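You operate a simulated robot arm through the tools that you are given. There is no shell and no other tool. Be economical: measure what you need, move in short steps, check, and stop when the job is done.

You run a simulated robot arm. Do the job below in one go: nothing can be reset, and whatever is moved stays where it is left.

JOB
Take the tub from the shelf right of tank 02 and leave it on the shelf under the low steel stand. Take the feed card that says "Root feed" and leave it on the top of the narrow table. Push the cabinet drawer shut. Put the canister with orange neck on top of the blue cover. Take the blue stopper and put it on the second shelf from the bottom of the blue rack. Put the jug on the top of the cream bench away on the slatted rack. Put one of the short gutters from the top of the cream bench on top of the orange tape roll. Open the left blue drawer, take the teal label block from the top of the filling bench and leave it in the inside of the left blue drawer and shut the drawer again. Take the purple-capped strip from the top of the filling bench and put it on the shelf under the filling bench. Take the orange socket tester and put it on top of the purple box. Press the reset button two times. Do these in any order. Set down upright: tub, canister with orange neck, jug, short gutter, label block, orange socket tester.

Only the result counts: the job must be done as asked and must still hold three seconds after the hand-in. Knocking over, shifting, dropping, spilling or breaking anything else fails it. A push-on lid holds only when it is set on centred and level and pressed home; a screw cap is set on level and turned clockwise until tight.

ROBOT AND FRAMES
A 7-joint arm with a fingered hand on a trunk, on a base that drives. Base frame: it is fixed to the floor where the robot stands at the start and does not move with it; the origin is under the middle of the robot, x ahead of it, y to its left, z up. Units: mm, degrees, N and s.
With the tool pointing down near the work surface it reaches from about 220 to 720 mm from the robot's upright axis, wherever it stands. Its first joint turns from -166.0 to 166.0 degrees. Places, roughly: blue cover (21x18x6 cm) [-2900, 5700, 500]; blue stopper (7x7x5 cm) [-3000, 1400, 800]; cabinet drawer [200, 2700, 1100]; canister with orange neck [-2500, 1750, 500]; inside of the left blue drawer [-6900, 1600, 700]; jug [-4750, 2000, 750]; label block [-6500, -2000, 1000]; left blue drawer [-6800, 1600, 700]; orange socket tester [-6750, -2000, 1000]; orange tape roll (8x8x4 cm) [-5000, 2100, 800]; purple box [-6750, -1500, 1000]; purple-capped strip (4x4x9 cm) [-6700, -1800, 900]; reset button [-3500, 9800, 1300]; second shelf of the blue rack [-6600, -200, 700]; shelf under the filling bench [-6700, -1900, 200]; shelf under the low steel stand [-1400, -1000, 200]; short gutter (6x3x5 cm) [-5000, 2400, 800]; slatted rack [-2000, -2700, 800]; top of the narrow table [-2900, 1600, 800]; tub [500, 0, 750]. Payload 4 kg.
Tool frame: the origin (TCP) lies between the finger pads and is the grasp point; the fingertips stand 26 mm ahead of it; z points along the fingers, y is the line along which they close. The gripper opens to 132 mm. The gripper's body begins 73 mm behind the TCP. The gripper is a hand of 4 fingers: y runs from the thumb to the fingers, the wrist lies at [0, 0, -239] in the tool frame, and closing takes about 1.5 s.
Orientation is that of the tool frame in the base frame, as a unit quaternion [x, y, z, w]. With the fingers straight down and closing along the base's y, the tool's x points along the base's -x, its y along +y and its z along -z.

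CONTROLS
- The arm moves only by the tool play_rows. Its argument "steps" is one flat list of numbers, 6 for each row, row after row: the turn, a rotation vector about the tool's x, y, z in degrees, then the shift along the tool's x, y, z in mm. In form: [rx, ry, rz, tx, ty, tz, rx, ry, rz, tx, ty, tz, ...]. A call has 1 to 8 rows; each row is the pose to reach, as a shift and turn from the pose commanded when the call began, along the tool's axes at that moment. "claw" is the gripper command, from -1 (fully open) to 1 (shut), values between in proportion, set as the call begins (left out, the last holds). Rows are played at 5 a second. More than 50 mm and 8.6 degrees between two rows, or a gripper value outside its range, and nothing of the call is played. Where a pose cannot be reached the arm comes as near as it can. A force on the tool above 40 N (or 10 N above the force at the start of the call, whichever is more), or a blocked arm, ends the call early, and 0.2 s more pass. The fingers move at their own pace (about 72 mm/s each) and stop on an object; they squeeze with about 29 N. The grip force told is the motor's: it shows also when the fingers shut on nothing. Time passes only in rows, and 0.2 s behind the last, so rows that repeat a pose let the fingers close. It gives the time, the measured TCP pose, the force on the tool (base axes), the opening and the grip force at its end, in the units of the frame above (readings bear some noise), with the torque about the TCP (base axes, N m) and any sound that the robot's microphone picked up.
- Cameras (640 x 400 px; columns grow to the right, rows downward): "scene" is now at [13.7, 143.6, 1478.1]; the picture's right is [-0.20, -0.98, 0.00], its down [-0.66, 0.13, -0.74] and it looks along [0.73, -0.15, -0.67] (base axes); focal length 224 px, centre (320, 200). "wrist" rides on the gripper at [68, 2, -97] in the tool frame; the picture's right is [-0.02, 1.00, 0.00], its down [-0.82, -0.02, -0.58] and it looks along [-0.58, -0.01, 0.82] (tool axes); focal length 270 px, centre (320, 200). There is no depth. A picture from a camera that has moved, and an enlarged one, comes with that camera's place and axes in the base frame and with its lens. The place of the scene camera against the robot may be out by one fixed shift of up to 25 mm in any direction.
- grab_frame(camera): a new picture of that camera. It takes no simulated time.
- slide_trunk(by): slides the trunk up (or, below 0, down) by that many mm; the arm and the scene camera ride with it, the base frame stays. It gives what a move gives, with no picture.
- roll_base(legs): drives the robot by 1 to 6 legs, each [ahead, turn to the left] in mm and degrees, along the robot's own axes; the way and the turn of a leg run together, so that a leg with both is an arc; at most 1500 mm and 180 degrees a leg. The arm and the cameras ride along, it lands a little off, and it stops where it bumps. It gives what a move gives.
- curl_fingers(finger1, finger2, finger3, thumb_bend): sets how far each is bent, from 0 (flat) to 1 (curled in); at 0.3 the hand is open as for a grip, at 0.7 the pads meet at the TCP. One left out holds its place. A second passes; each finger stops where it meets its share of the squeeze, and holds until it gets a number again. A gripper value or a shape takes the hand back. It gives what a move gives, with no picture; readings hold the bend of each and the force on the fingers (four entries, about 0 where the hand has none), thumb and palm.
- grasp_type(shape): the hand has 4 fingers and takes this shape, open, in about a second: jaw (thumb against the fingers, like two jaws); tri (thumb and two fingers); tip (a fingertip pinch); poke (one finger out to press); point (the index stretched); flat (the hand flat); cup (the hand cupped); fist (a fist). The gripper value then closes the fingers along that shape, each until it touches; the sizes above hold for jaw. It gives what a move gives, with no picture.
- turn_head(pan, tilt): turns the head with the scene camera to pan (to the left, within 155 degrees either way) and tilt (down, from -29 to 69), counted from straight ahead of the robot. It gives what a move gives.
- enlarge(camera, box): a new picture of the part [left, top, right, bottom] of that camera's present view, enlarged. It takes no simulated time.
- finish_job(): hands the job in; it is judged then, once.

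Work in short steps. Places have to be worked out from the pictures, the camera data and where the tool is seen: move nearer, look again, correct. Check each grasp and each placing, and mend what went wrong. You have 546 turns and 336 pictures in all, those below and enlarged ones among them. Open the gripper and draw the arm clear of the work before you hand the job in, unless the task says otherwise; then end with one line.

The tools are called after "Emit:" as a command line: name --argument value ..., lists and objects as JSON in quotes. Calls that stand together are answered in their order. play_rows: Moves the arm, as the interface text tells. Its arguments: {"type":"object","properties":{"steps":{"type":"array","items":{"type":"number"}},"claw":{"type":"number"}},"required":["steps"]} The other tools are called the same way: slide_trunk (by) slides the trunk up or down; grasp_type (shape) gives the hand a shape; curl_fingers (finger1, finger2, finger3, thumb_bend) moves the fingers one by one; roll_base (legs) drives the base; turn_head (pan, tilt) turns the head that bears the scene camera; grab_frame (camera) takes a picture; enlarge (camera, box) takes an enlarged picture of a part of a camera's view; finish_job () hands the job in.

At the start:

```text
time_s: 0.0
tool_pos: [333.1, -245.7, 1197.7]
orientation: [0.005, 1.0, 0.0, 0.0]
wrist_force: [-0.9, 0.4, 0.4]
moment: [-0.01, 0.03, 0.0]
grip_width: 131.8
finger_force: 0.0
shape: jaw
bend: [0.3, 0.3, 0.3, 0.3]
finger forces: [0.0, 0.0, 0.1, 0.1, 0.0, 0.0]
trunk travel left (down, up): [-425.0, 165.0]
robot x, y, heading: [1.0, -4.3, 0.1]
head pan, tilt: [-11.5, 42.1]
```

scene: 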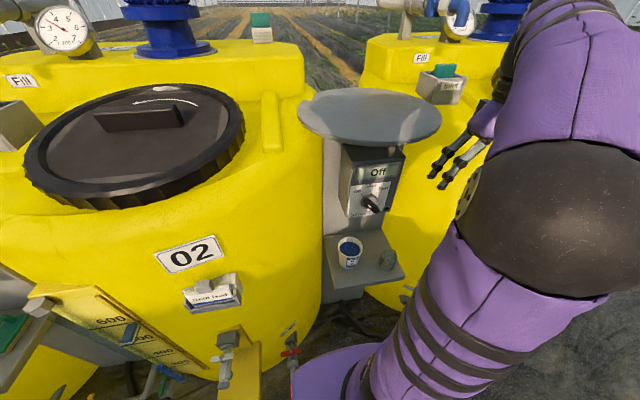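
wrist: 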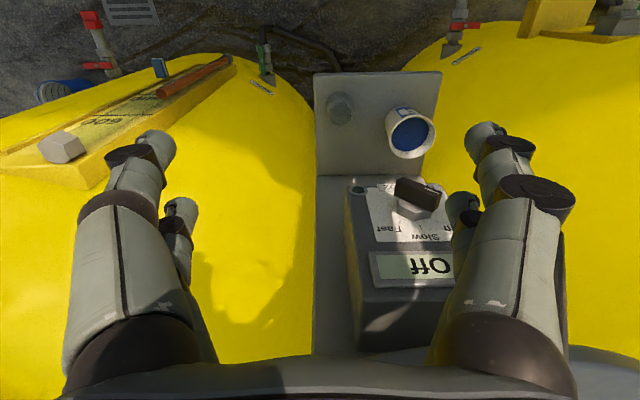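

I start by looking closely at the tub and the card in front of the robot.

Emit:
enlarge --camera "scene" --box '[270, 180, 430, 300]'

Emit:
enlarge --camera "scene" --box '[140, 220, 300, 320]'

```text
3.33 times, centred on (350, 240) of scene
camera zoom: at [13.7, 143.6, 1478.1], right [-0.2, -0.98, 0.0], down [-0.66, 0.13, -0.74], along [0.73, -0.15, -0.67], focal length 747 px, centre (220, 67)
```

zoom: 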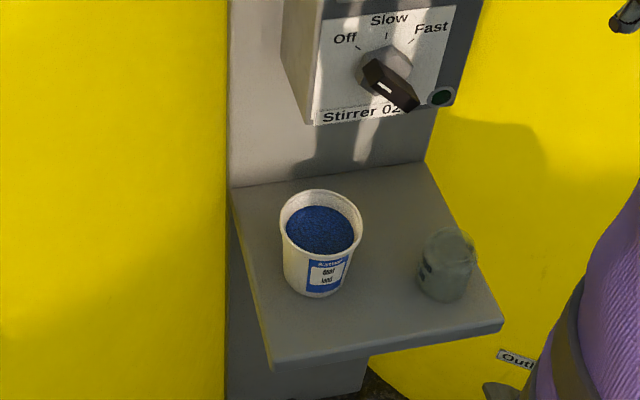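

```text
4.00 times, centred on (220, 270) of scene
camera zoom: at [13.7, 143.6, 1478.1], right [-0.2, -0.98, 0.0], down [-0.66, 0.13, -0.74], along [0.73, -0.15, -0.67], focal length 896 px, centre (720, -80)
```

zoom: 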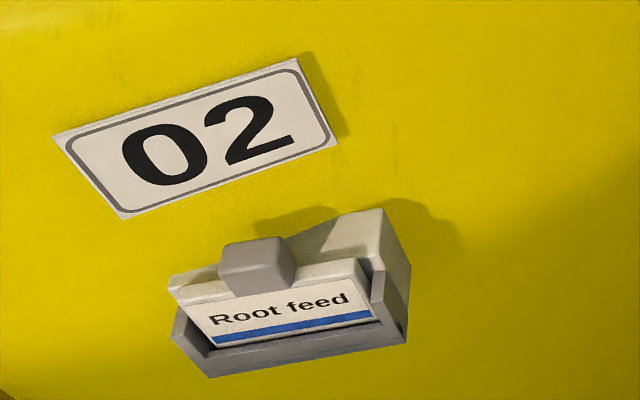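

The tub (rim about [460,-70,800]) stands in front of and under the stirrer box, so I approach tilted 30° from the front. I move to a pre-grasp pose.

Emit:
play_rows --steps '[0, -3.75, 0, -6.75, 21.6, 35.4, 0, -7.5, 0, -13.5, 43.2, 70.8, 0, -11.25, 0, -20.25, 64.8, 106.2, 0, -15, 0, -27, 86.4, 141.6, 0, -18.75, 0, -33.75, 108, 177, 0, -22.5, 0, -40.5, 129.6, 212.4, 0, -26.25, 0, -47.25, 151.2, 247.8, 0, -30, 0, -54, 173, 283]' --claw -1

Emit:
grab_frame --camera "wrist"

Emit:
grab_frame --camera "scene"

```text
time_s: 1.8
tool_pos: [397.4, -76.2, 920.8]
orientation: [0.004, 0.966, -0.001, 0.257]
wrist_force: [-0.8, 0.5, 0.0]
moment: [0.01, 0.0, -0.04]
grip_width: 132.1
finger_force: 0.0
shape: jaw
bend: [0.3, 0.3, 0.3, 0.3]
finger forces: [0.1, 0.0, 0.0, 0.0, 0.0, 0.1]
out of reach, approached as far as the arm can: row 8
trunk travel left (down, up): [-425.0, 165.0]
robot x, y, heading: [1.1, -2.6, -0.0]
head pan, tilt: [-11.5, 42.1]
```

```text
331 pictures are left
camera wrist: at [288.9, -75.2, 970.9], right [0.03, 1.0, 0.01], down [0.42, -0.02, 0.91], along [0.91, -0.02, -0.42], focal length 270 px, centre (320, 200)
```

wrist: 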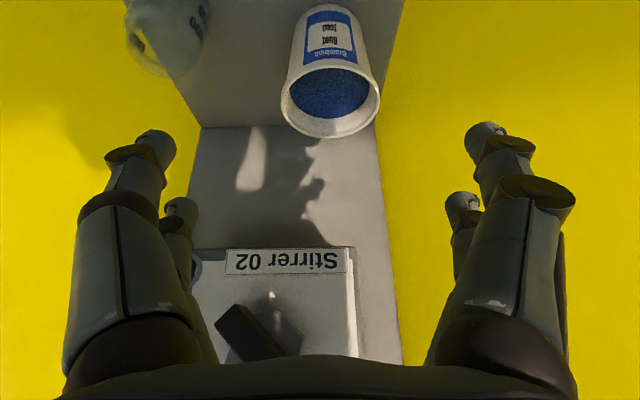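

```text
330 pictures are left
camera scene: at [14.0, 143.6, 1478.1], right [-0.2, -0.98, 0.0], down [-0.66, 0.13, -0.74], along [0.73, -0.15, -0.67], focal length 224 px, centre (320, 200)
```

scene: 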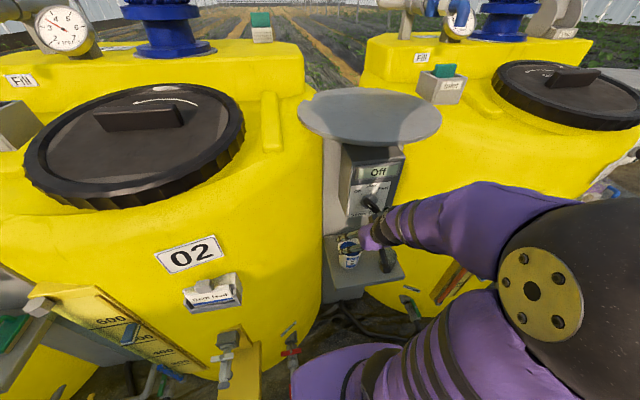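

The rim is about [464,-68,790], 85 mm wide, with the shelf near z 717. The arm is at its low limit, so I lower the trunk while in front of the tub.

Emit:
slide_trunk --by -140

Emit:
grab_frame --camera "wrist"

```text
time_s: 3.5
tool_pos: [397.7, -78.4, 782.1]
orientation: [0.005, 0.966, -0.001, 0.257]
wrist_force: [-0.6, -0.6, 0.6]
moment: [0.01, -0.01, 0.02]
grip_width: 132.0
finger_force: 0.0
shape: jaw
bend: [0.3, 0.3, 0.3, 0.3]
finger forces: [0.0, 0.0, 0.0, 0.0, 0.0, 0.0]
trunk travel left (down, up): [-285.0, 305.0]
robot x, y, heading: [0.5, 1.5, -0.0]
head pan, tilt: [-11.5, 42.1]
```

```text
329 pictures are left
camera wrist: at [288.9, -75.6, 831.6], right [0.03, 1.0, 0.01], down [0.42, -0.03, 0.91], along [0.91, -0.02, -0.42], focal length 270 px, centre (320, 200)
```

wrist: 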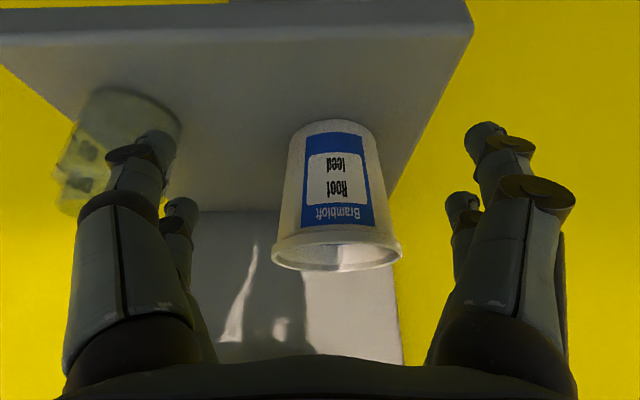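

Tub confirmed at [464,-68], rim 787, base about 710. I center sideways and move forward onto it.

Emit:
play_rows --steps '[0, 0, 0, 0, 10, 0, 0, 0, 0, -24, 10, 25, 0, 0, 0, -47, 10, 50, 0, 0, 0, -47, 10, 50]'

Emit:
grab_frame --camera "wrist"

```text
time_s: 4.5
tool_pos: [463.7, -69.1, 762.7]
orientation: [0.005, 0.966, -0.002, 0.258]
wrist_force: [-0.3, 0.0, 0.9]
moment: [0.01, 0.0, 0.03]
grip_width: 131.9
finger_force: 0.1
shape: jaw
bend: [0.3, 0.3, 0.3, 0.3]
finger forces: [0.0, 0.0, 0.0, 0.1, 0.0, 0.1]
trunk travel left (down, up): [-285.0, 305.0]
robot x, y, heading: [1.7, 1.1, 0.2]
head pan, tilt: [-11.5, 42.1]
```

```text
328 pictures are left
camera wrist: at [355.4, -67.8, 813.3], right [0.03, 1.0, 0.01], down [0.42, -0.03, 0.91], along [0.91, -0.02, -0.42], focal length 270 px, centre (320, 200)
```

wrist: 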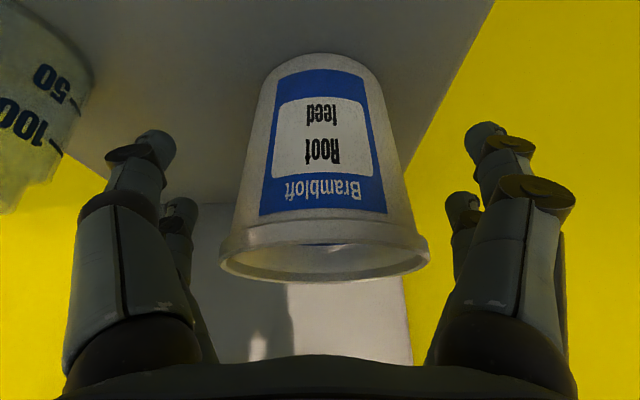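

The tub sits between the fingers. I close on it.

Emit:
play_rows --steps '[0, 0, 0, 0, 0, 0, 0, 0, 0, 0, 0, 0, 0, 0, 0, 0, 0, 0, 0, 0, 0, 0, 0, 0, 0, 0, 0, 0, 0, 0, 0, 0, 0, 0, 0, 0, 0, 0, 0, 0, 0, 0, 0, 0, 0, 0, 0, 0]' --claw 1

Emit:
grab_frame --camera "wrist"

```text
time_s: 6.3
tool_pos: [463.5, -69.9, 763.4]
orientation: [0.005, 0.966, -0.001, 0.257]
wrist_force: [-0.6, -1.0, -0.8]
moment: [-0.01, 0.15, -0.05]
grip_width: 63.2
finger_force: 28.8
shape: jaw
bend: [0.73, 0.71, 0.72, 0.7]
finger forces: [23.0, 26.8, 26.1, 0.0, 26.2, 0.0]
trunk travel left (down, up): [-285.0, 305.0]
robot x, y, heading: [1.8, -1.7, -0.1]
head pan, tilt: [-11.5, 42.1]
```

```text
327 pictures are left
camera wrist: at [355.1, -67.8, 813.4], right [0.03, 1.0, 0.01], down [0.42, -0.03, 0.91], along [0.91, -0.02, -0.42], focal length 270 px, centre (320, 200)
```

wrist: 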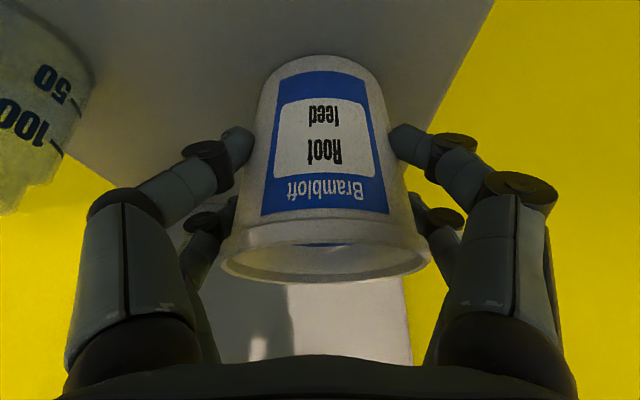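

Firmly held with the tub upright. I lift 30 mm, check, and draw back from the shelf.

Emit:
play_rows --steps '[0, 0, 0, -7.5, 0, -13, 0, 0, 0, -20, 0, -35, 0, 0, 0, 7, 0, -55, 0, 0, 0, 41, 0, -75, 0, 0, 0, 84, 0, -100]'

Emit:
grab_frame --camera "wrist"

Emit:
turn_head --pan 100 --tilt 20

Emit:
grab_frame --camera "scene"

Emit:
turn_head --pan -130 --tilt 20

Emit:
grab_frame --camera "scene"

```text
time_s: 7.5
tool_pos: [356.9, -76.2, 826.6]
orientation: [0.005, 0.967, 0.0, 0.255]
wrist_force: [0.0, -0.2, -4.1]
moment: [0.01, 0.11, -0.03]
grip_width: 62.8
finger_force: 28.9
shape: jaw
bend: [0.73, 0.71, 0.72, 0.7]
finger forces: [23.0, 26.9, 26.1, 0.1, 25.9, 0.0]
out of reach, approached as far as the arm can: row 5
trunk travel left (down, up): [-285.0, 305.0]
robot x, y, heading: [3.5, -4.2, -0.3]
head pan, tilt: [-11.5, 42.1]
```

```text
326 pictures are left
camera wrist: at [249.0, -73.8, 877.5], right [0.03, 1.0, 0.01], down [0.42, -0.03, 0.91], along [0.91, -0.02, -0.42], focal length 270 px, centre (320, 200)
```

wrist: 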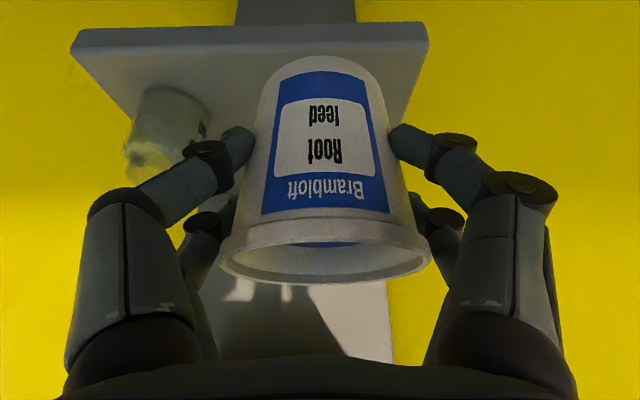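

```text
time_s: 9.4
tool_pos: [357.7, -76.0, 826.5]
orientation: [0.005, 0.967, -0.001, 0.256]
wrist_force: [0.5, 0.1, -4.0]
moment: [-0.05, 0.1, 0.01]
grip_width: 63.1
finger_force: 29.3
shape: jaw
bend: [0.73, 0.71, 0.72, 0.7]
finger forces: [23.0, 27.0, 26.1, 0.0, 25.9, 0.0]
trunk travel left (down, up): [-285.0, 305.0]
robot x, y, heading: [2.1, 1.1, -0.1]
head pan, tilt: [100.0, 20.0]
```

```text
325 pictures are left
camera scene: at [-84.2, 251.9, 1372.6], right [0.98, 0.17, 0.0], down [0.06, -0.34, -0.94], along [-0.16, 0.93, -0.34], focal length 224 px, centre (320, 200)
```

scene: 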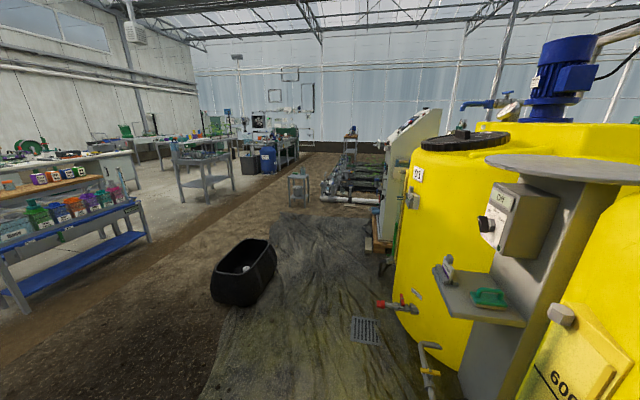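

```text
time_s: 12.7
tool_pos: [357.7, -75.6, 827.9]
orientation: [0.005, 0.967, -0.001, 0.256]
wrist_force: [-0.1, -0.6, -3.9]
moment: [0.0, 0.1, 0.0]
grip_width: 63.2
finger_force: 29.1
shape: jaw
bend: [0.73, 0.71, 0.72, 0.7]
finger forces: [23.0, 27.0, 26.2, 0.0, 25.9, 0.1]
trunk travel left (down, up): [-285.0, 305.0]
robot x, y, heading: [-1.4, -0.7, 0.0]
head pan, tilt: [-130.0, 20.0]
```

```text
324 pictures are left
camera scene: at [-127.9, 88.8, 1372.6], right [-0.77, 0.64, 0.0], down [0.22, 0.26, -0.94], along [-0.6, -0.72, -0.34], focal length 224 px, centre (320, 200)
```

scene: 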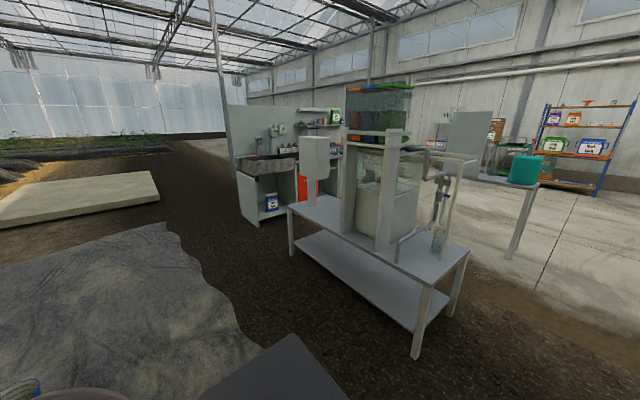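

The tub is held upright. The low stand spans about x −1660..−1200, y −1700..−260, top z≈480, shelf z≈200. I drive to its +x side.

Emit:
roll_base --legs '[[-300, 0], [0, -112], [860, 0], [0, -68]]'

Emit:
turn_head --pan 0 --tilt 45

Emit:
grab_frame --camera "scene"

Emit:
grab_frame --camera "wrist"

```text
time_s: 27.4
tool_pos: [-982.4, -729.2, 826.7]
orientation: [0.967, -0.017, -0.256, -0.004]
wrist_force: [0.1, -1.1, -3.5]
moment: [0.0, -0.02, 0.02]
grip_width: 62.5
finger_force: 28.7
shape: jaw
bend: [0.73, 0.71, 0.72, 0.7]
finger forces: [22.4, 26.9, 26.1, 0.1, 26.1, 0.0]
trunk travel left (down, up): [-285.0, 305.0]
robot x, y, heading: [-621.9, -817.1, 178.7]
head pan, tilt: [-130.0, 20.0]
```

```text
time_s: 29.6
tool_pos: [-983.2, -729.0, 828.4]
orientation: [0.967, -0.017, -0.256, -0.003]
wrist_force: [-0.1, -0.2, -4.3]
moment: [-0.02, -0.03, -0.02]
grip_width: 62.6
finger_force: 28.5
shape: jaw
bend: [0.73, 0.71, 0.72, 0.7]
finger forces: [22.3, 26.9, 26.2, 0.0, 26.0, 0.0]
trunk travel left (down, up): [-285.0, 305.0]
robot x, y, heading: [-627.4, -813.6, 178.7]
head pan, tilt: [0.0, 45.0]
```

```text
323 pictures are left
camera scene: at [-660.0, -958.3, 1333.9], right [0.03, 1.0, 0.0], down [0.71, -0.02, -0.71], along [-0.71, 0.02, -0.71], focal length 224 px, centre (320, 200)
```

scene: 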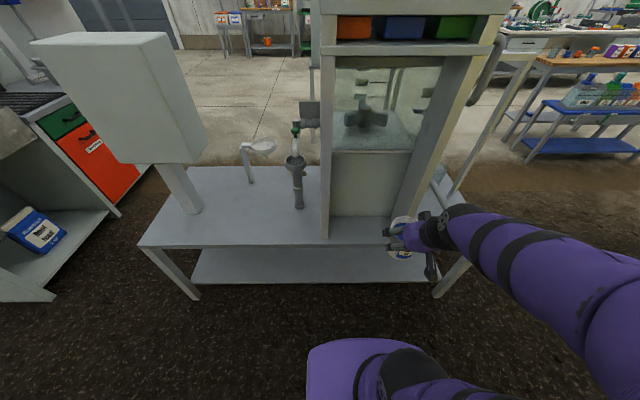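

```text
322 pictures are left
camera wrist: at [-875.0, -735.2, 877.6], right [-0.06, -1.0, 0.01], down [-0.42, 0.04, 0.91], along [-0.9, 0.05, -0.42], focal length 270 px, centre (320, 200)
```

wrist: 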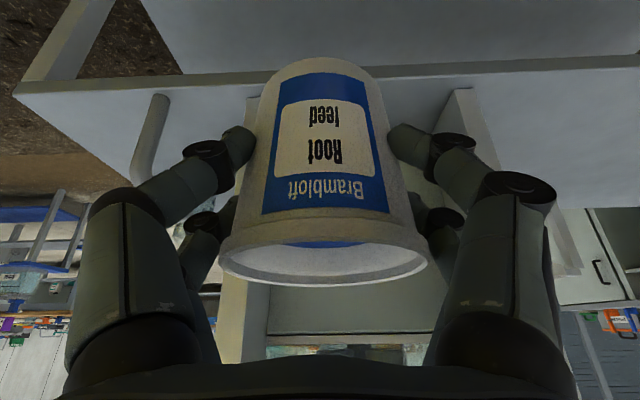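

I lower the trunk fully and look at the shelf with the wrist camera.

Emit:
slide_trunk --by -285

Emit:
grab_frame --camera "wrist"

Emit:
grab_frame --camera "scene"

```text
time_s: 32.4
tool_pos: [-980.8, -729.7, 541.9]
orientation: [0.967, -0.017, -0.255, -0.004]
wrist_force: [0.2, 0.0, -4.2]
moment: [0.02, -0.06, 0.04]
grip_width: 62.5
finger_force: 28.9
shape: jaw
bend: [0.73, 0.71, 0.72, 0.7]
finger forces: [22.4, 27.0, 26.2, 0.0, 26.0, 0.0]
trunk travel left (down, up): [0.0, 590.0]
robot x, y, heading: [-625.7, -807.7, 178.6]
head pan, tilt: [0.0, 45.0]
```

```text
321 pictures are left
camera wrist: at [-874.9, -735.1, 592.6], right [-0.06, -1.0, 0.01], down [-0.42, 0.04, 0.91], along [-0.9, 0.05, -0.42], focal length 270 px, centre (320, 200)
```

wrist: 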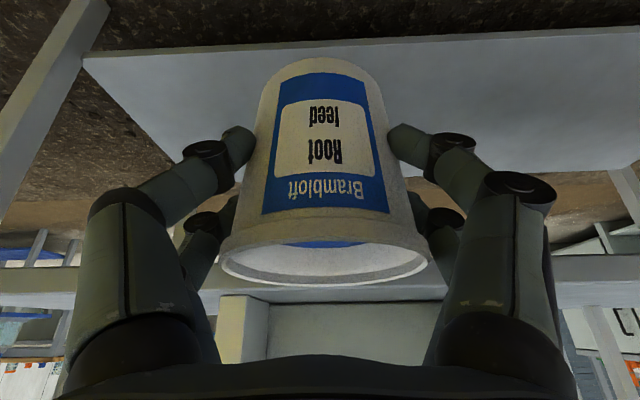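

```text
320 pictures are left
camera scene: at [-660.0, -958.4, 1048.9], right [0.03, 1.0, 0.0], down [0.71, -0.02, -0.71], along [-0.71, 0.02, -0.71], focal length 224 px, centre (320, 200)
```

scene: 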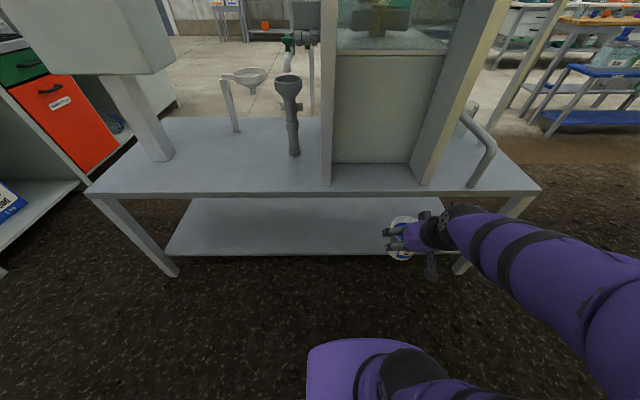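

I need better edge measurements, so I enlarge the shelf edges in both views.

Emit:
enlarge --camera "wrist" --box '[0, 0, 320, 200]'

Emit:
enlarge --camera "scene" --box '[300, 150, 540, 300]'

Emit:
enlarge --camera "wrist" --box '[0, 200, 240, 350]'

```text
2.00 times, centred on (160, 100) of wrist
camera zoom: at [-874.9, -735.1, 592.6], right [-0.06, -1.0, 0.01], down [-0.42, 0.04, 0.91], along [-0.9, 0.05, -0.42], focal length 541 px, centre (640, 400)
```

zoom: 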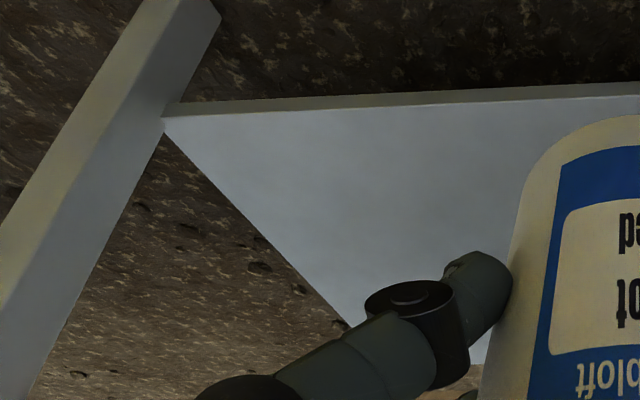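

```text
2.67 times, centred on (420, 225) of scene
camera zoom: at [-660.0, -958.4, 1048.9], right [0.03, 1.0, 0.0], down [0.71, -0.02, -0.71], along [-0.71, 0.02, -0.71], focal length 598 px, centre (53, 133)
```

zoom: 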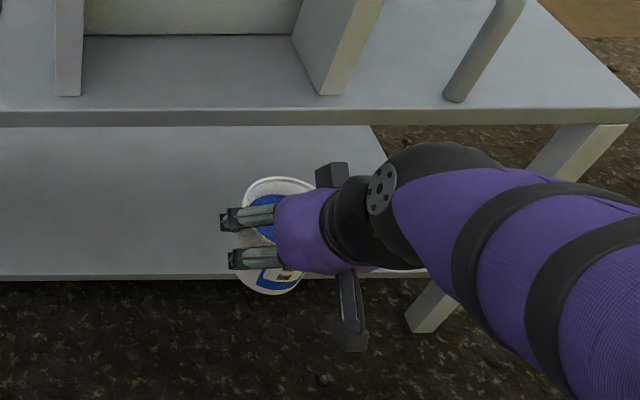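

```text
2.67 times, centred on (120, 275) of wrist
camera zoom: at [-874.9, -735.1, 592.6], right [-0.06, -1.0, 0.01], down [-0.42, 0.04, 0.91], along [-0.9, 0.05, -0.42], focal length 721 px, centre (853, 0)
```

zoom: 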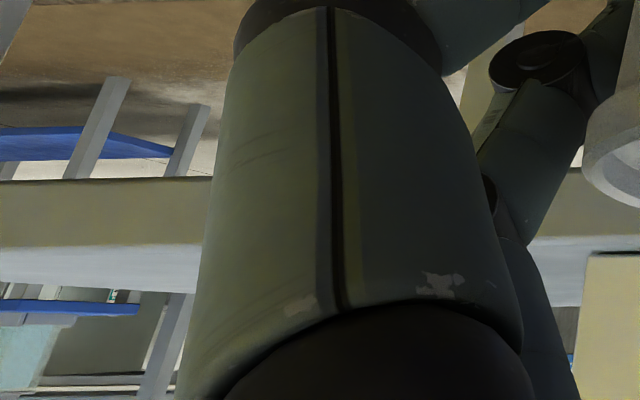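

Table edge is about x=-1146 (underside z≈537), shelf near z≈200. I descend in front of the stand.

Emit:
play_rows --steps '[0, 0, 0, 17, 0, 36.5, 0, 0, 0, 34, 0, 73, 0, 0, 0, 51, 0, 109.5, 0, 0, 0, 67, 0, 146, 0, 0, 0, 84, 0, 182.5, 0, 0, 0, 101, 0, 219]'

Emit:
grab_frame --camera "wrist"

Emit:
grab_frame --camera "scene"

```text
time_s: 33.8
tool_pos: [-1054.2, -709.8, 287.1]
orientation: [0.967, -0.019, -0.254, -0.005]
wrist_force: [-0.3, 0.7, -3.4]
moment: [0.0, -0.02, 0.02]
grip_width: 61.2
finger_force: 28.5
shape: jaw
bend: [0.73, 0.71, 0.72, 0.7]
finger forces: [21.5, 28.5, 27.4, 0.0, 26.9, 0.1]
out of reach, approached as far as the arm can: row 1, 2, 3, 4, 5, 6
trunk travel left (down, up): [0.0, 590.0]
robot x, y, heading: [-633.2, -813.9, 178.5]
head pan, tilt: [0.0, 45.0]
```

```text
316 pictures are left
camera wrist: at [-947.1, -716.4, 337.6], right [-0.06, -1.0, 0.01], down [-0.42, 0.04, 0.9], along [-0.9, 0.05, -0.43], focal length 270 px, centre (320, 200)
```

wrist: 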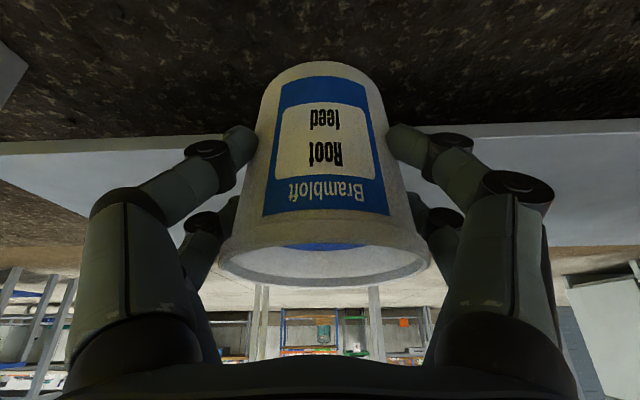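

```text
315 pictures are left
camera scene: at [-660.0, -958.7, 1048.9], right [0.03, 1.0, 0.0], down [0.71, -0.02, -0.71], along [-0.71, 0.02, -0.71], focal length 224 px, centre (320, 200)
```

scene: 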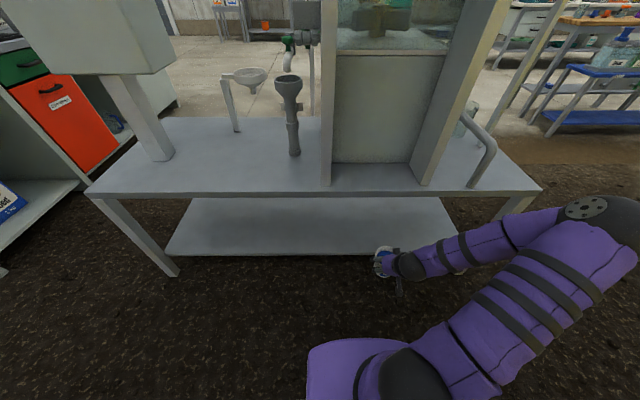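

Arm is low enough. I move forward level with the tub just ahead of the shelf edge and look again.

Emit:
play_rows --steps '[0, 0, 0, -30, 0, 16.5, 0, 0, 0, -60, 0, 33, 0, 0, 0, -78, 0, 44, 0, 0, 0, -78, 0, 44]'

Emit:
grab_frame --camera "wrist"

Emit:
enlarge --camera "scene" --box '[300, 150, 540, 300]'

```text
time_s: 34.8
tool_pos: [-1141.3, -705.4, 290.0]
orientation: [0.967, -0.017, -0.255, -0.003]
wrist_force: [-0.7, -0.2, -3.9]
moment: [-0.03, -0.07, -0.05]
grip_width: 61.3
finger_force: 29.2
shape: jaw
bend: [0.73, 0.71, 0.72, 0.7]
finger forces: [21.8, 28.4, 27.2, 0.1, 26.4, 0.0]
trunk travel left (down, up): [0.0, 590.0]
robot x, y, heading: [-623.0, -815.0, 178.4]
head pan, tilt: [0.0, 45.0]
```

```text
314 pictures are left
camera wrist: at [-1035.8, -710.4, 340.8], right [-0.06, -1.0, 0.01], down [-0.42, 0.04, 0.91], along [-0.9, 0.05, -0.42], focal length 270 px, centre (320, 200)
```

wrist: 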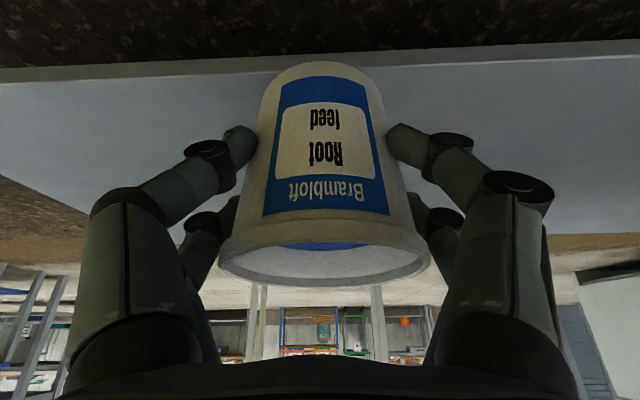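

```text
2.67 times, centred on (420, 225) of scene
camera zoom: at [-660.2, -958.3, 1048.9], right [0.03, 1.0, 0.0], down [0.71, -0.02, -0.71], along [-0.71, 0.02, -0.71], focal length 598 px, centre (53, 133)
```

zoom: 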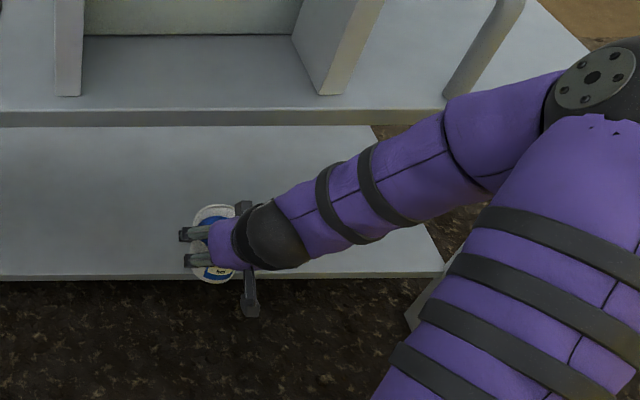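

Shelf edge is at about x=-1189, z≈152. I move the tub in over the shelf.

Emit:
play_rows --steps '[0, 0, 0, -30, 0, 17, 0, 0, 0, -60, 0, 34, 0, 0, 0, -92, 0, 52, 0, 0, 0, -92, 0, 52]'

Emit:
grab_frame --camera "wrist"

Emit:
enlarge --camera "scene" --box '[300, 150, 540, 300]'

```text
time_s: 35.8
tool_pos: [-1241.4, -703.5, 285.0]
orientation: [0.966, -0.018, -0.259, -0.004]
wrist_force: [-0.6, 0.5, -4.5]
moment: [0.01, -0.08, -0.02]
grip_width: 61.4
finger_force: 28.9
shape: jaw
bend: [0.73, 0.71, 0.72, 0.7]
finger forces: [21.9, 28.0, 27.0, 0.0, 26.3, 0.0]
out of reach, approached as far as the arm can: row 3, 4
trunk travel left (down, up): [0.0, 590.0]
robot x, y, heading: [-627.7, -814.3, 178.5]
head pan, tilt: [0.0, 45.0]
```

```text
312 pictures are left
camera wrist: at [-1133.7, -709.8, 335.1], right [-0.06, -1.0, 0.01], down [-0.41, 0.04, 0.91], along [-0.91, 0.05, -0.42], focal length 270 px, centre (320, 200)
```

wrist: 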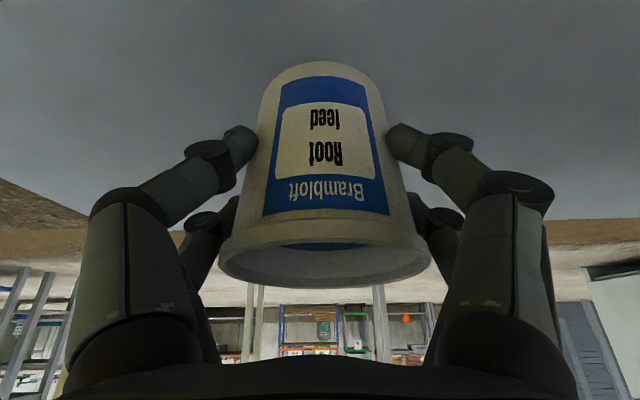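

```text
2.67 times, centred on (420, 225) of scene
camera zoom: at [-660.2, -958.3, 1048.9], right [0.03, 1.0, 0.0], down [0.71, -0.02, -0.71], along [-0.71, 0.02, -0.71], focal length 598 px, centre (53, 133)
```

zoom: 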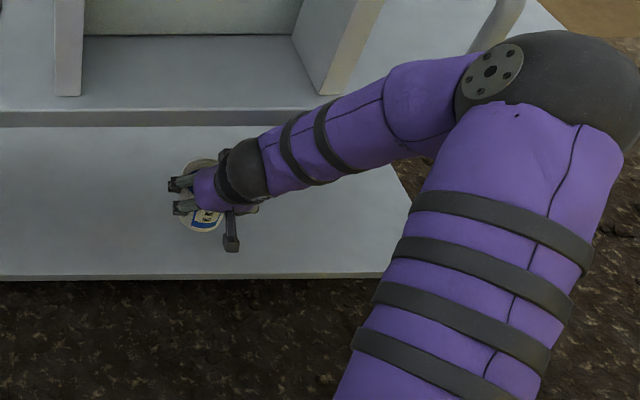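

The tub is above the shelf but at reach limit. I lower it about 72 mm watching force, drawing back a little.

Emit:
play_rows --steps '[0, 0, 0, 12, 0, 14, 0, 0, 0, 24, 0, 28, 0, 0, 0, 36, 0, 42, 0, 0, 0, 42, 0, 49, 0, 0, 0, 48, 0, 56, 0, 0, 0, 48, 0, 56]'

Emit:
grab_frame --camera "wrist"

Emit:
enlarge --camera "scene" --box '[300, 150, 540, 300]'

```text
time_s: 37.0
tool_pos: [-1235.3, -702.4, 226.6]
orientation: [0.964, -0.015, -0.264, -0.005]
wrist_force: [9.2, -1.0, 25.4]
moment: [-0.01, -0.42, -0.02]
grip_width: 62.5
finger_force: 29.4
shape: jaw
bend: [0.74, 0.71, 0.72, 0.71]
finger forces: [29.7, 29.0, 28.6, 0.0, 32.3, 0.0]
trunk travel left (down, up): [0.0, 590.0]
robot x, y, heading: [-626.6, -812.0, 178.5]
head pan, tilt: [0.0, 45.0]
stopped in row 5: the force on the tool passed its limit at 48 N (the readings are from after the stop); the commanded pose is now the measured one
```

```text
310 pictures are left
camera wrist: at [-1127.4, -709.0, 274.0], right [-0.06, -1.0, 0.01], down [-0.41, 0.03, 0.91], along [-0.91, 0.05, -0.41], focal length 270 px, centre (320, 200)
```

wrist: 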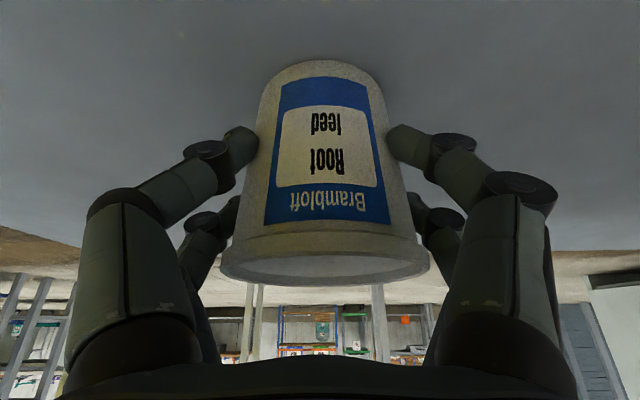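

```text
2.67 times, centred on (420, 225) of scene
camera zoom: at [-658.6, -958.6, 1049.3], right [0.03, 1.0, 0.0], down [0.71, -0.02, -0.71], along [-0.71, 0.02, -0.71], focal length 598 px, centre (53, 133)
```

zoom: 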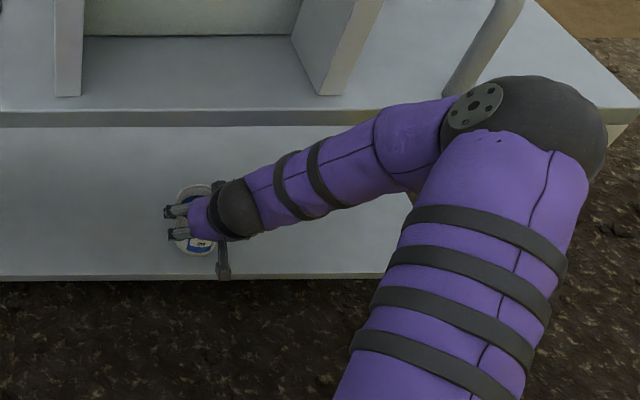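

Contact: the tub is on the shelf (TCP z 226). I ease 1.5 mm, then open the fingers.

Emit:
play_rows --steps '[0, 0, 0, -0.5, 0, -1, 0, 0, 0, -0.5, 0, -1]'

Emit:
play_rows --steps '[0, 0, 0, 0, 0, 0, 0, 0, 0, 0, 0, 0, 0, 0, 0, 0, 0, 0, 0, 0, 0, 0, 0, 0, 0, 0, 0, 0, 0, 0, 0, 0, 0, 0, 0, 0, 0, 0, 0, 0, 0, 0]' --claw -1

Emit:
grab_frame --camera "wrist"

```text
time_s: 37.6
tool_pos: [-1234.1, -703.9, 226.3]
orientation: [0.964, -0.016, -0.264, -0.007]
wrist_force: [-1.8, 2.6, 23.7]
moment: [0.0, -0.18, -0.04]
grip_width: 61.7
finger_force: 29.0
shape: jaw
bend: [0.74, 0.71, 0.72, 0.71]
finger forces: [26.2, 29.1, 29.9, 0.1, 31.0, 0.1]
trunk travel left (down, up): [0.0, 590.0]
robot x, y, heading: [-627.1, -814.3, 178.7]
head pan, tilt: [0.0, 45.0]
```

```text
time_s: 39.2
tool_pos: [-1233.1, -704.6, 223.8]
orientation: [0.965, -0.017, -0.262, -0.006]
wrist_force: [-0.6, -0.6, 0.7]
moment: [0.01, -0.04, 0.02]
grip_width: 131.8
finger_force: 0.1
shape: jaw
bend: [0.3, 0.3, 0.3, 0.3]
finger forces: [0.0, 0.0, 0.0, 0.0, 0.0, 0.0]
trunk travel left (down, up): [0.0, 590.0]
robot x, y, heading: [-627.0, -814.2, 178.4]
head pan, tilt: [0.0, 45.0]
```

```text
308 pictures are left
camera wrist: at [-1126.1, -709.4, 272.5], right [-0.06, -1.0, 0.01], down [-0.41, 0.03, 0.91], along [-0.91, 0.05, -0.41], focal length 270 px, centre (320, 200)
```

wrist: 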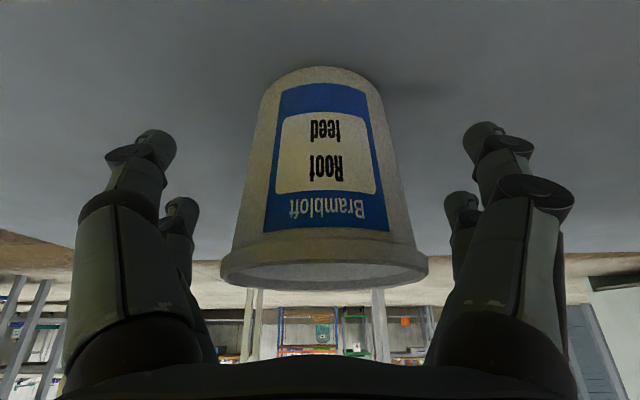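

The tub stands upright. I retreat straight back, then raise.

Emit:
play_rows --steps '[0, 0, 0, 35, 0, -20, 0, 0, 0, 70, 0, -40, 0, 0, 0, 105, 0, -61, 0, 0, 0, 130, 0, -76]'

Emit:
slide_trunk --by 425

Emit:
grab_frame --camera "scene"

```text
time_s: 40.2
tool_pos: [-1084.2, -708.3, 223.1]
orientation: [0.965, -0.017, -0.262, -0.006]
wrist_force: [0.0, -0.6, 1.0]
moment: [0.03, 0.02, -0.03]
grip_width: 132.0
finger_force: 0.1
shape: jaw
bend: [0.3, 0.3, 0.3, 0.3]
finger forces: [0.0, 0.0, 0.0, 0.0, 0.0, 0.0]
trunk travel left (down, up): [0.0, 590.0]
robot x, y, heading: [-627.2, -813.6, 178.3]
head pan, tilt: [0.0, 45.0]
```

```text
refused: 425 is not a number from -400 to 400
```

```text
307 pictures are left
camera scene: at [-660.0, -958.3, 1048.9], right [0.03, 1.0, 0.0], down [0.71, -0.02, -0.71], along [-0.71, 0.02, -0.71], focal length 224 px, centre (320, 200)
```

scene: 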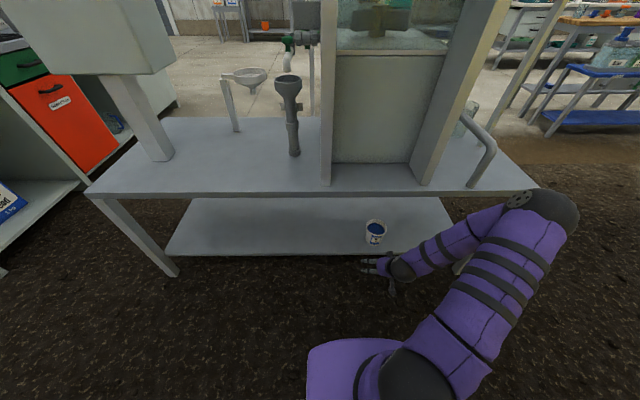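

Tub done. I raise the trunk, back away and drive to face the card on tank 02 (about [480,490,620]).

Emit:
slide_trunk --by 350

Emit:
roll_base --legs '[[-150, 0], [0, -100.5], [1327, 0], [0, -78]]'

Emit:
grab_frame --camera "scene"

Emit:
grab_frame --camera "wrist"

```text
time_s: 43.6
tool_pos: [-1083.1, -710.0, 573.6]
orientation: [0.965, -0.016, -0.263, -0.006]
wrist_force: [-0.1, 0.5, 0.5]
moment: [-0.01, 0.0, 0.0]
grip_width: 131.8
finger_force: 0.1
shape: jaw
bend: [0.3, 0.3, 0.3, 0.3]
finger forces: [0.1, 0.0, 0.1, 0.1, 0.1, 0.0]
trunk travel left (down, up): [-350.0, 240.0]
robot x, y, heading: [-622.8, -816.7, 178.5]
head pan, tilt: [0.0, 45.0]
```

```text
time_s: 59.0
tool_pos: [243.6, 466.6, 575.5]
orientation: [-0.085, 0.961, 0.032, 0.263]
wrist_force: [3.9, 11.5, -2.9]
moment: [0.22, -0.07, 0.1]
grip_width: 131.7
finger_force: 0.1
shape: jaw
bend: [0.3, 0.3, 0.3, 0.33]
finger forces: [0.0, 0.0, 0.0, 0.0, 12.0, 0.0]
trunk travel left (down, up): [-350.0, 240.0]
robot x, y, heading: [-228.3, 475.5, 9.0]
head pan, tilt: [0.0, 45.0]
stopped in leg 4: the force on the tool passed its limit at 53 N (the readings are from after the stop); the commanded pose is now the measured one
```

```text
306 pictures are left
camera scene: at [-235.6, 635.4, 1398.8], right [0.15, -0.99, 0.0], down [-0.7, -0.11, -0.71], along [0.7, 0.1, -0.71], focal length 224 px, centre (320, 200)
```

scene: 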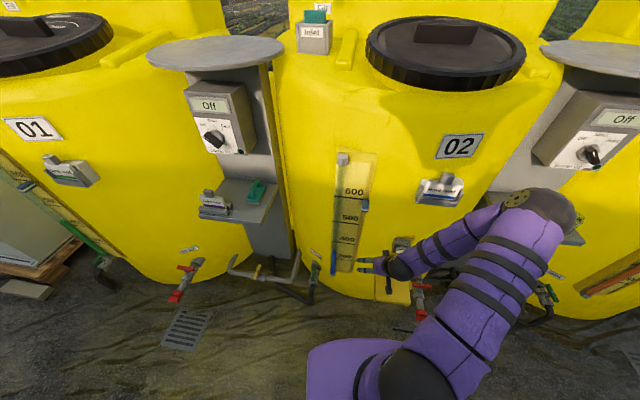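

```text
305 pictures are left
camera wrist: at [136.3, 447.6, 624.1], right [-0.16, 0.99, 0.03], down [0.41, 0.04, 0.91], along [0.9, 0.16, -0.41], focal length 270 px, centre (320, 200)
```

wrist: 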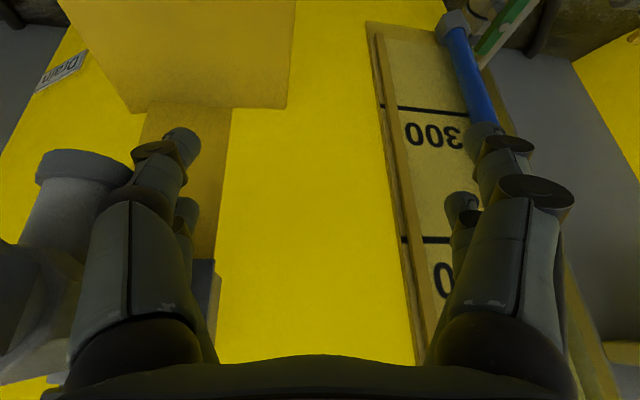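

The thumb brushed a fixed tap during the turn. I turn back slightly and back off, then look from farther away.

Emit:
roll_base --legs '[[0, 2], [-250, 0]]'

Emit:
grab_frame --camera "scene"

Emit:
enlarge --camera "scene" --box '[300, 120, 540, 270]'

```text
time_s: 61.2
tool_pos: [-0.5, 433.8, 576.0]
orientation: [-0.098, 0.959, 0.035, 0.263]
wrist_force: [0.2, -0.2, -0.6]
moment: [-0.03, 0.0, 0.01]
grip_width: 132.1
finger_force: 0.0
shape: jaw
bend: [0.3, 0.3, 0.3, 0.3]
finger forces: [0.0, 0.0, 0.0, 0.0, 0.1, 0.0]
trunk travel left (down, up): [-350.0, 240.0]
robot x, y, heading: [-473.4, 429.0, 10.5]
head pan, tilt: [0.0, 45.0]
```

```text
304 pictures are left
camera scene: at [-485.9, 589.0, 1398.9], right [0.18, -0.98, 0.0], down [-0.7, -0.13, -0.71], along [0.7, 0.13, -0.71], focal length 224 px, centre (320, 200)
```

scene: 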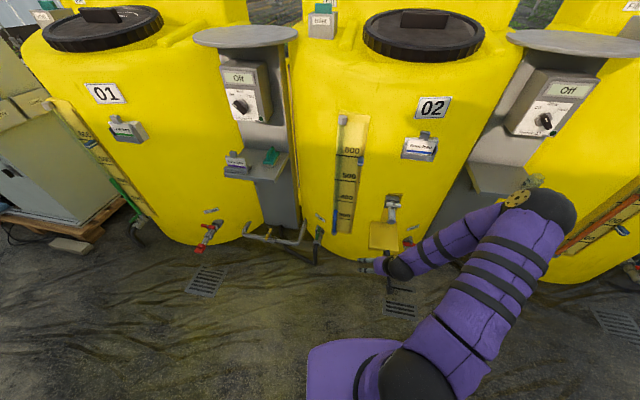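

```text
2.67 times, centred on (420, 195) of scene
camera zoom: at [-485.9, 589.0, 1398.9], right [0.18, -0.98, 0.0], down [-0.7, -0.13, -0.71], along [0.7, 0.13, -0.71], focal length 598 px, centre (53, 213)
```

zoom: 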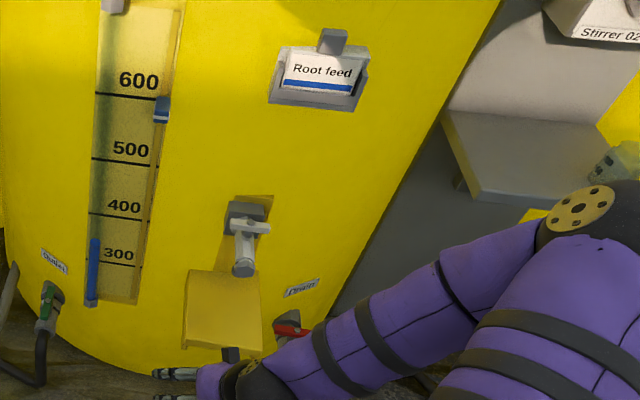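

Triangulation puts the card at about [280,352,925]. I raise the arm well above it, then drive to about 560 mm in front.

Emit:
slide_trunk --by 200

Emit:
play_rows --steps '[0, 0, 0, -20, 0, -35, 0, 0, 0, -40, 0, -70, 0, 0, 0, -60, 0, -105, 0, 0, 0, -80, 0, -140, 0, 0, 0, -100, 0, -175, 0, 0, 0, -120, 0, -210]'

Emit:
roll_base --legs '[[0, -32.2], [208, 0], [0, 21.7]]'

Emit:
grab_frame --camera "wrist"

Emit:
grab_frame --camera "scene"

```text
time_s: 63.4
tool_pos: [-1.2, 433.8, 776.1]
orientation: [-0.098, 0.959, 0.035, 0.263]
wrist_force: [0.7, -0.5, 0.4]
moment: [0.0, 0.0, -0.03]
grip_width: 131.7
finger_force: 0.0
shape: jaw
bend: [0.3, 0.3, 0.3, 0.3]
finger forces: [0.0, 0.1, 0.0, 0.0, 0.1, 0.0]
trunk travel left (down, up): [-550.0, 40.0]
robot x, y, heading: [-471.5, 426.1, 10.4]
head pan, tilt: [0.0, 45.0]
```

```text
time_s: 64.8
tool_pos: [-3.5, 430.6, 1017.2]
orientation: [-0.098, 0.959, 0.035, 0.263]
wrist_force: [-0.9, 0.1, -0.7]
moment: [0.0, 0.02, -0.04]
grip_width: 132.0
finger_force: 0.1
shape: jaw
bend: [0.3, 0.3, 0.3, 0.3]
finger forces: [0.0, 0.1, 0.1, 0.1, 0.1, 0.0]
trunk travel left (down, up): [-550.0, 40.0]
robot x, y, heading: [-472.3, 427.4, 10.7]
head pan, tilt: [0.0, 45.0]
```

```text
time_s: 69.3
tool_pos: [176.4, 266.3, 1017.9]
orientation: [-0.007, 0.964, 0.01, 0.265]
wrist_force: [0.3, 0.9, -0.7]
moment: [-0.03, -0.02, -0.02]
grip_width: 131.8
finger_force: 0.0
shape: jaw
bend: [0.3, 0.3, 0.3, 0.3]
finger forces: [0.0, 0.0, 0.0, 0.0, 0.0, 0.0]
trunk travel left (down, up): [-550.0, 40.0]
robot x, y, heading: [-283.8, 352.3, -0.4]
head pan, tilt: [0.0, 45.0]
```

```text
302 pictures are left
camera wrist: at [68.1, 265.5, 1066.0], right [0.0, 1.0, 0.03], down [0.41, -0.03, 0.91], along [0.91, 0.01, -0.41], focal length 270 px, centre (320, 200)
```

wrist: 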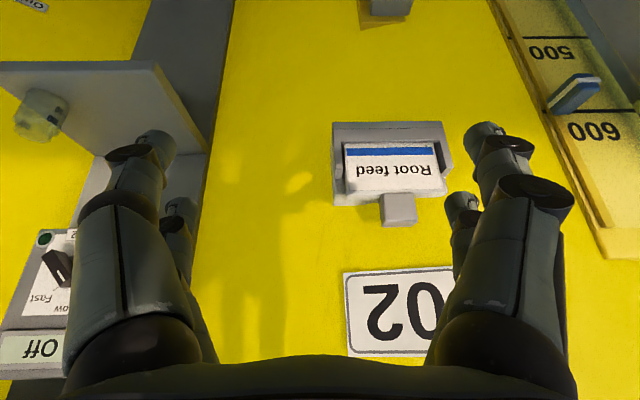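

```text
301 pictures are left
camera scene: at [-268.5, 511.8, 1598.9], right [-0.01, -1.0, 0.0], down [-0.71, 0.0, -0.71], along [0.71, 0.0, -0.71], focal length 224 px, centre (320, 200)
```

scene: 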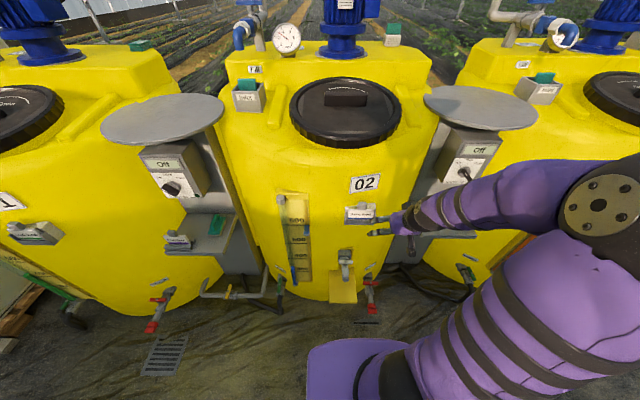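

Card tab is near [272,336,968], about 30 mm wide. I try the "tip" pinch shape and view it, since the tab is small.

Emit:
grasp_type --shape "tip"

Emit:
grab_frame --camera "wrist"

Emit:
play_rows --steps '[0, 0, 0, 0, 0, 0, 0, 0, 0, 0, 0, 0, 0, 0, 0, 0, 0, 0, 0, 0, 0, 0, 0, 0, 0, 0, 0, 0, 0, 0, 0, 0, 0, 0, 0, 0]' --claw 0.5

Emit:
grab_frame --camera "wrist"

```text
time_s: 70.2
tool_pos: [178.1, 266.0, 1018.3]
orientation: [-0.006, 0.964, 0.009, 0.265]
wrist_force: [0.1, 0.1, -0.7]
moment: [-0.02, -0.04, 0.02]
grip_width: 131.8
finger_force: 0.1
shape: tip
bend: [0.3, 0.3, 0.3, 0.3]
finger forces: [0.0, 0.0, 0.0, 0.0, 0.0, 0.0]
trunk travel left (down, up): [-550.0, 40.0]
robot x, y, heading: [-283.6, 350.4, -0.1]
head pan, tilt: [0.0, 45.0]
```

```text
300 pictures are left
camera wrist: at [68.1, 265.5, 1066.0], right [0.0, 1.0, 0.03], down [0.41, -0.03, 0.91], along [0.91, 0.01, -0.41], focal length 270 px, centre (320, 200)
```

wrist: 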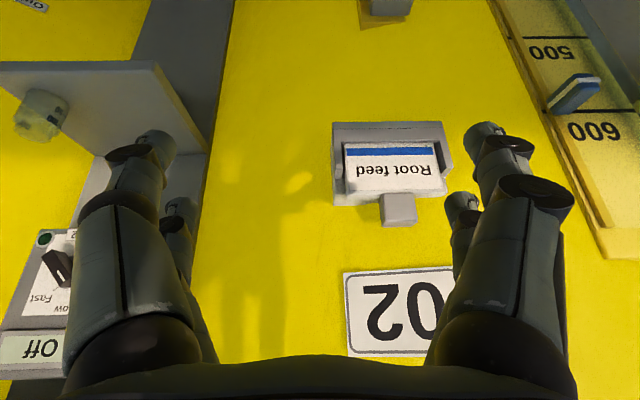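

```text
time_s: 71.6
tool_pos: [177.5, 266.2, 1017.7]
orientation: [-0.007, 0.964, 0.009, 0.265]
wrist_force: [-0.9, 0.5, 0.4]
moment: [0.02, -0.03, 0.01]
grip_width: 33.6
finger_force: 0.1
shape: tip
bend: [0.73, 0.73, 0.73, 0.7]
finger forces: [0.0, 0.0, 0.0, 0.0, 0.0, 0.0]
trunk travel left (down, up): [-550.0, 40.0]
robot x, y, heading: [-278.1, 348.5, -0.6]
head pan, tilt: [0.0, 45.0]
```

```text
299 pictures are left
camera wrist: at [68.1, 265.5, 1066.0], right [0.0, 1.0, 0.03], down [0.41, -0.03, 0.91], along [0.91, 0.01, -0.41], focal length 270 px, centre (320, 200)
```

wrist: 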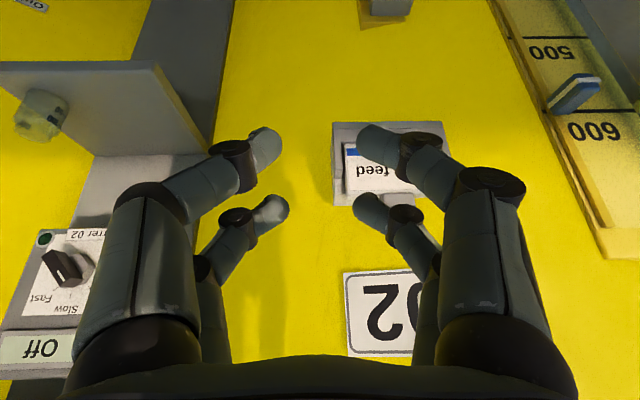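

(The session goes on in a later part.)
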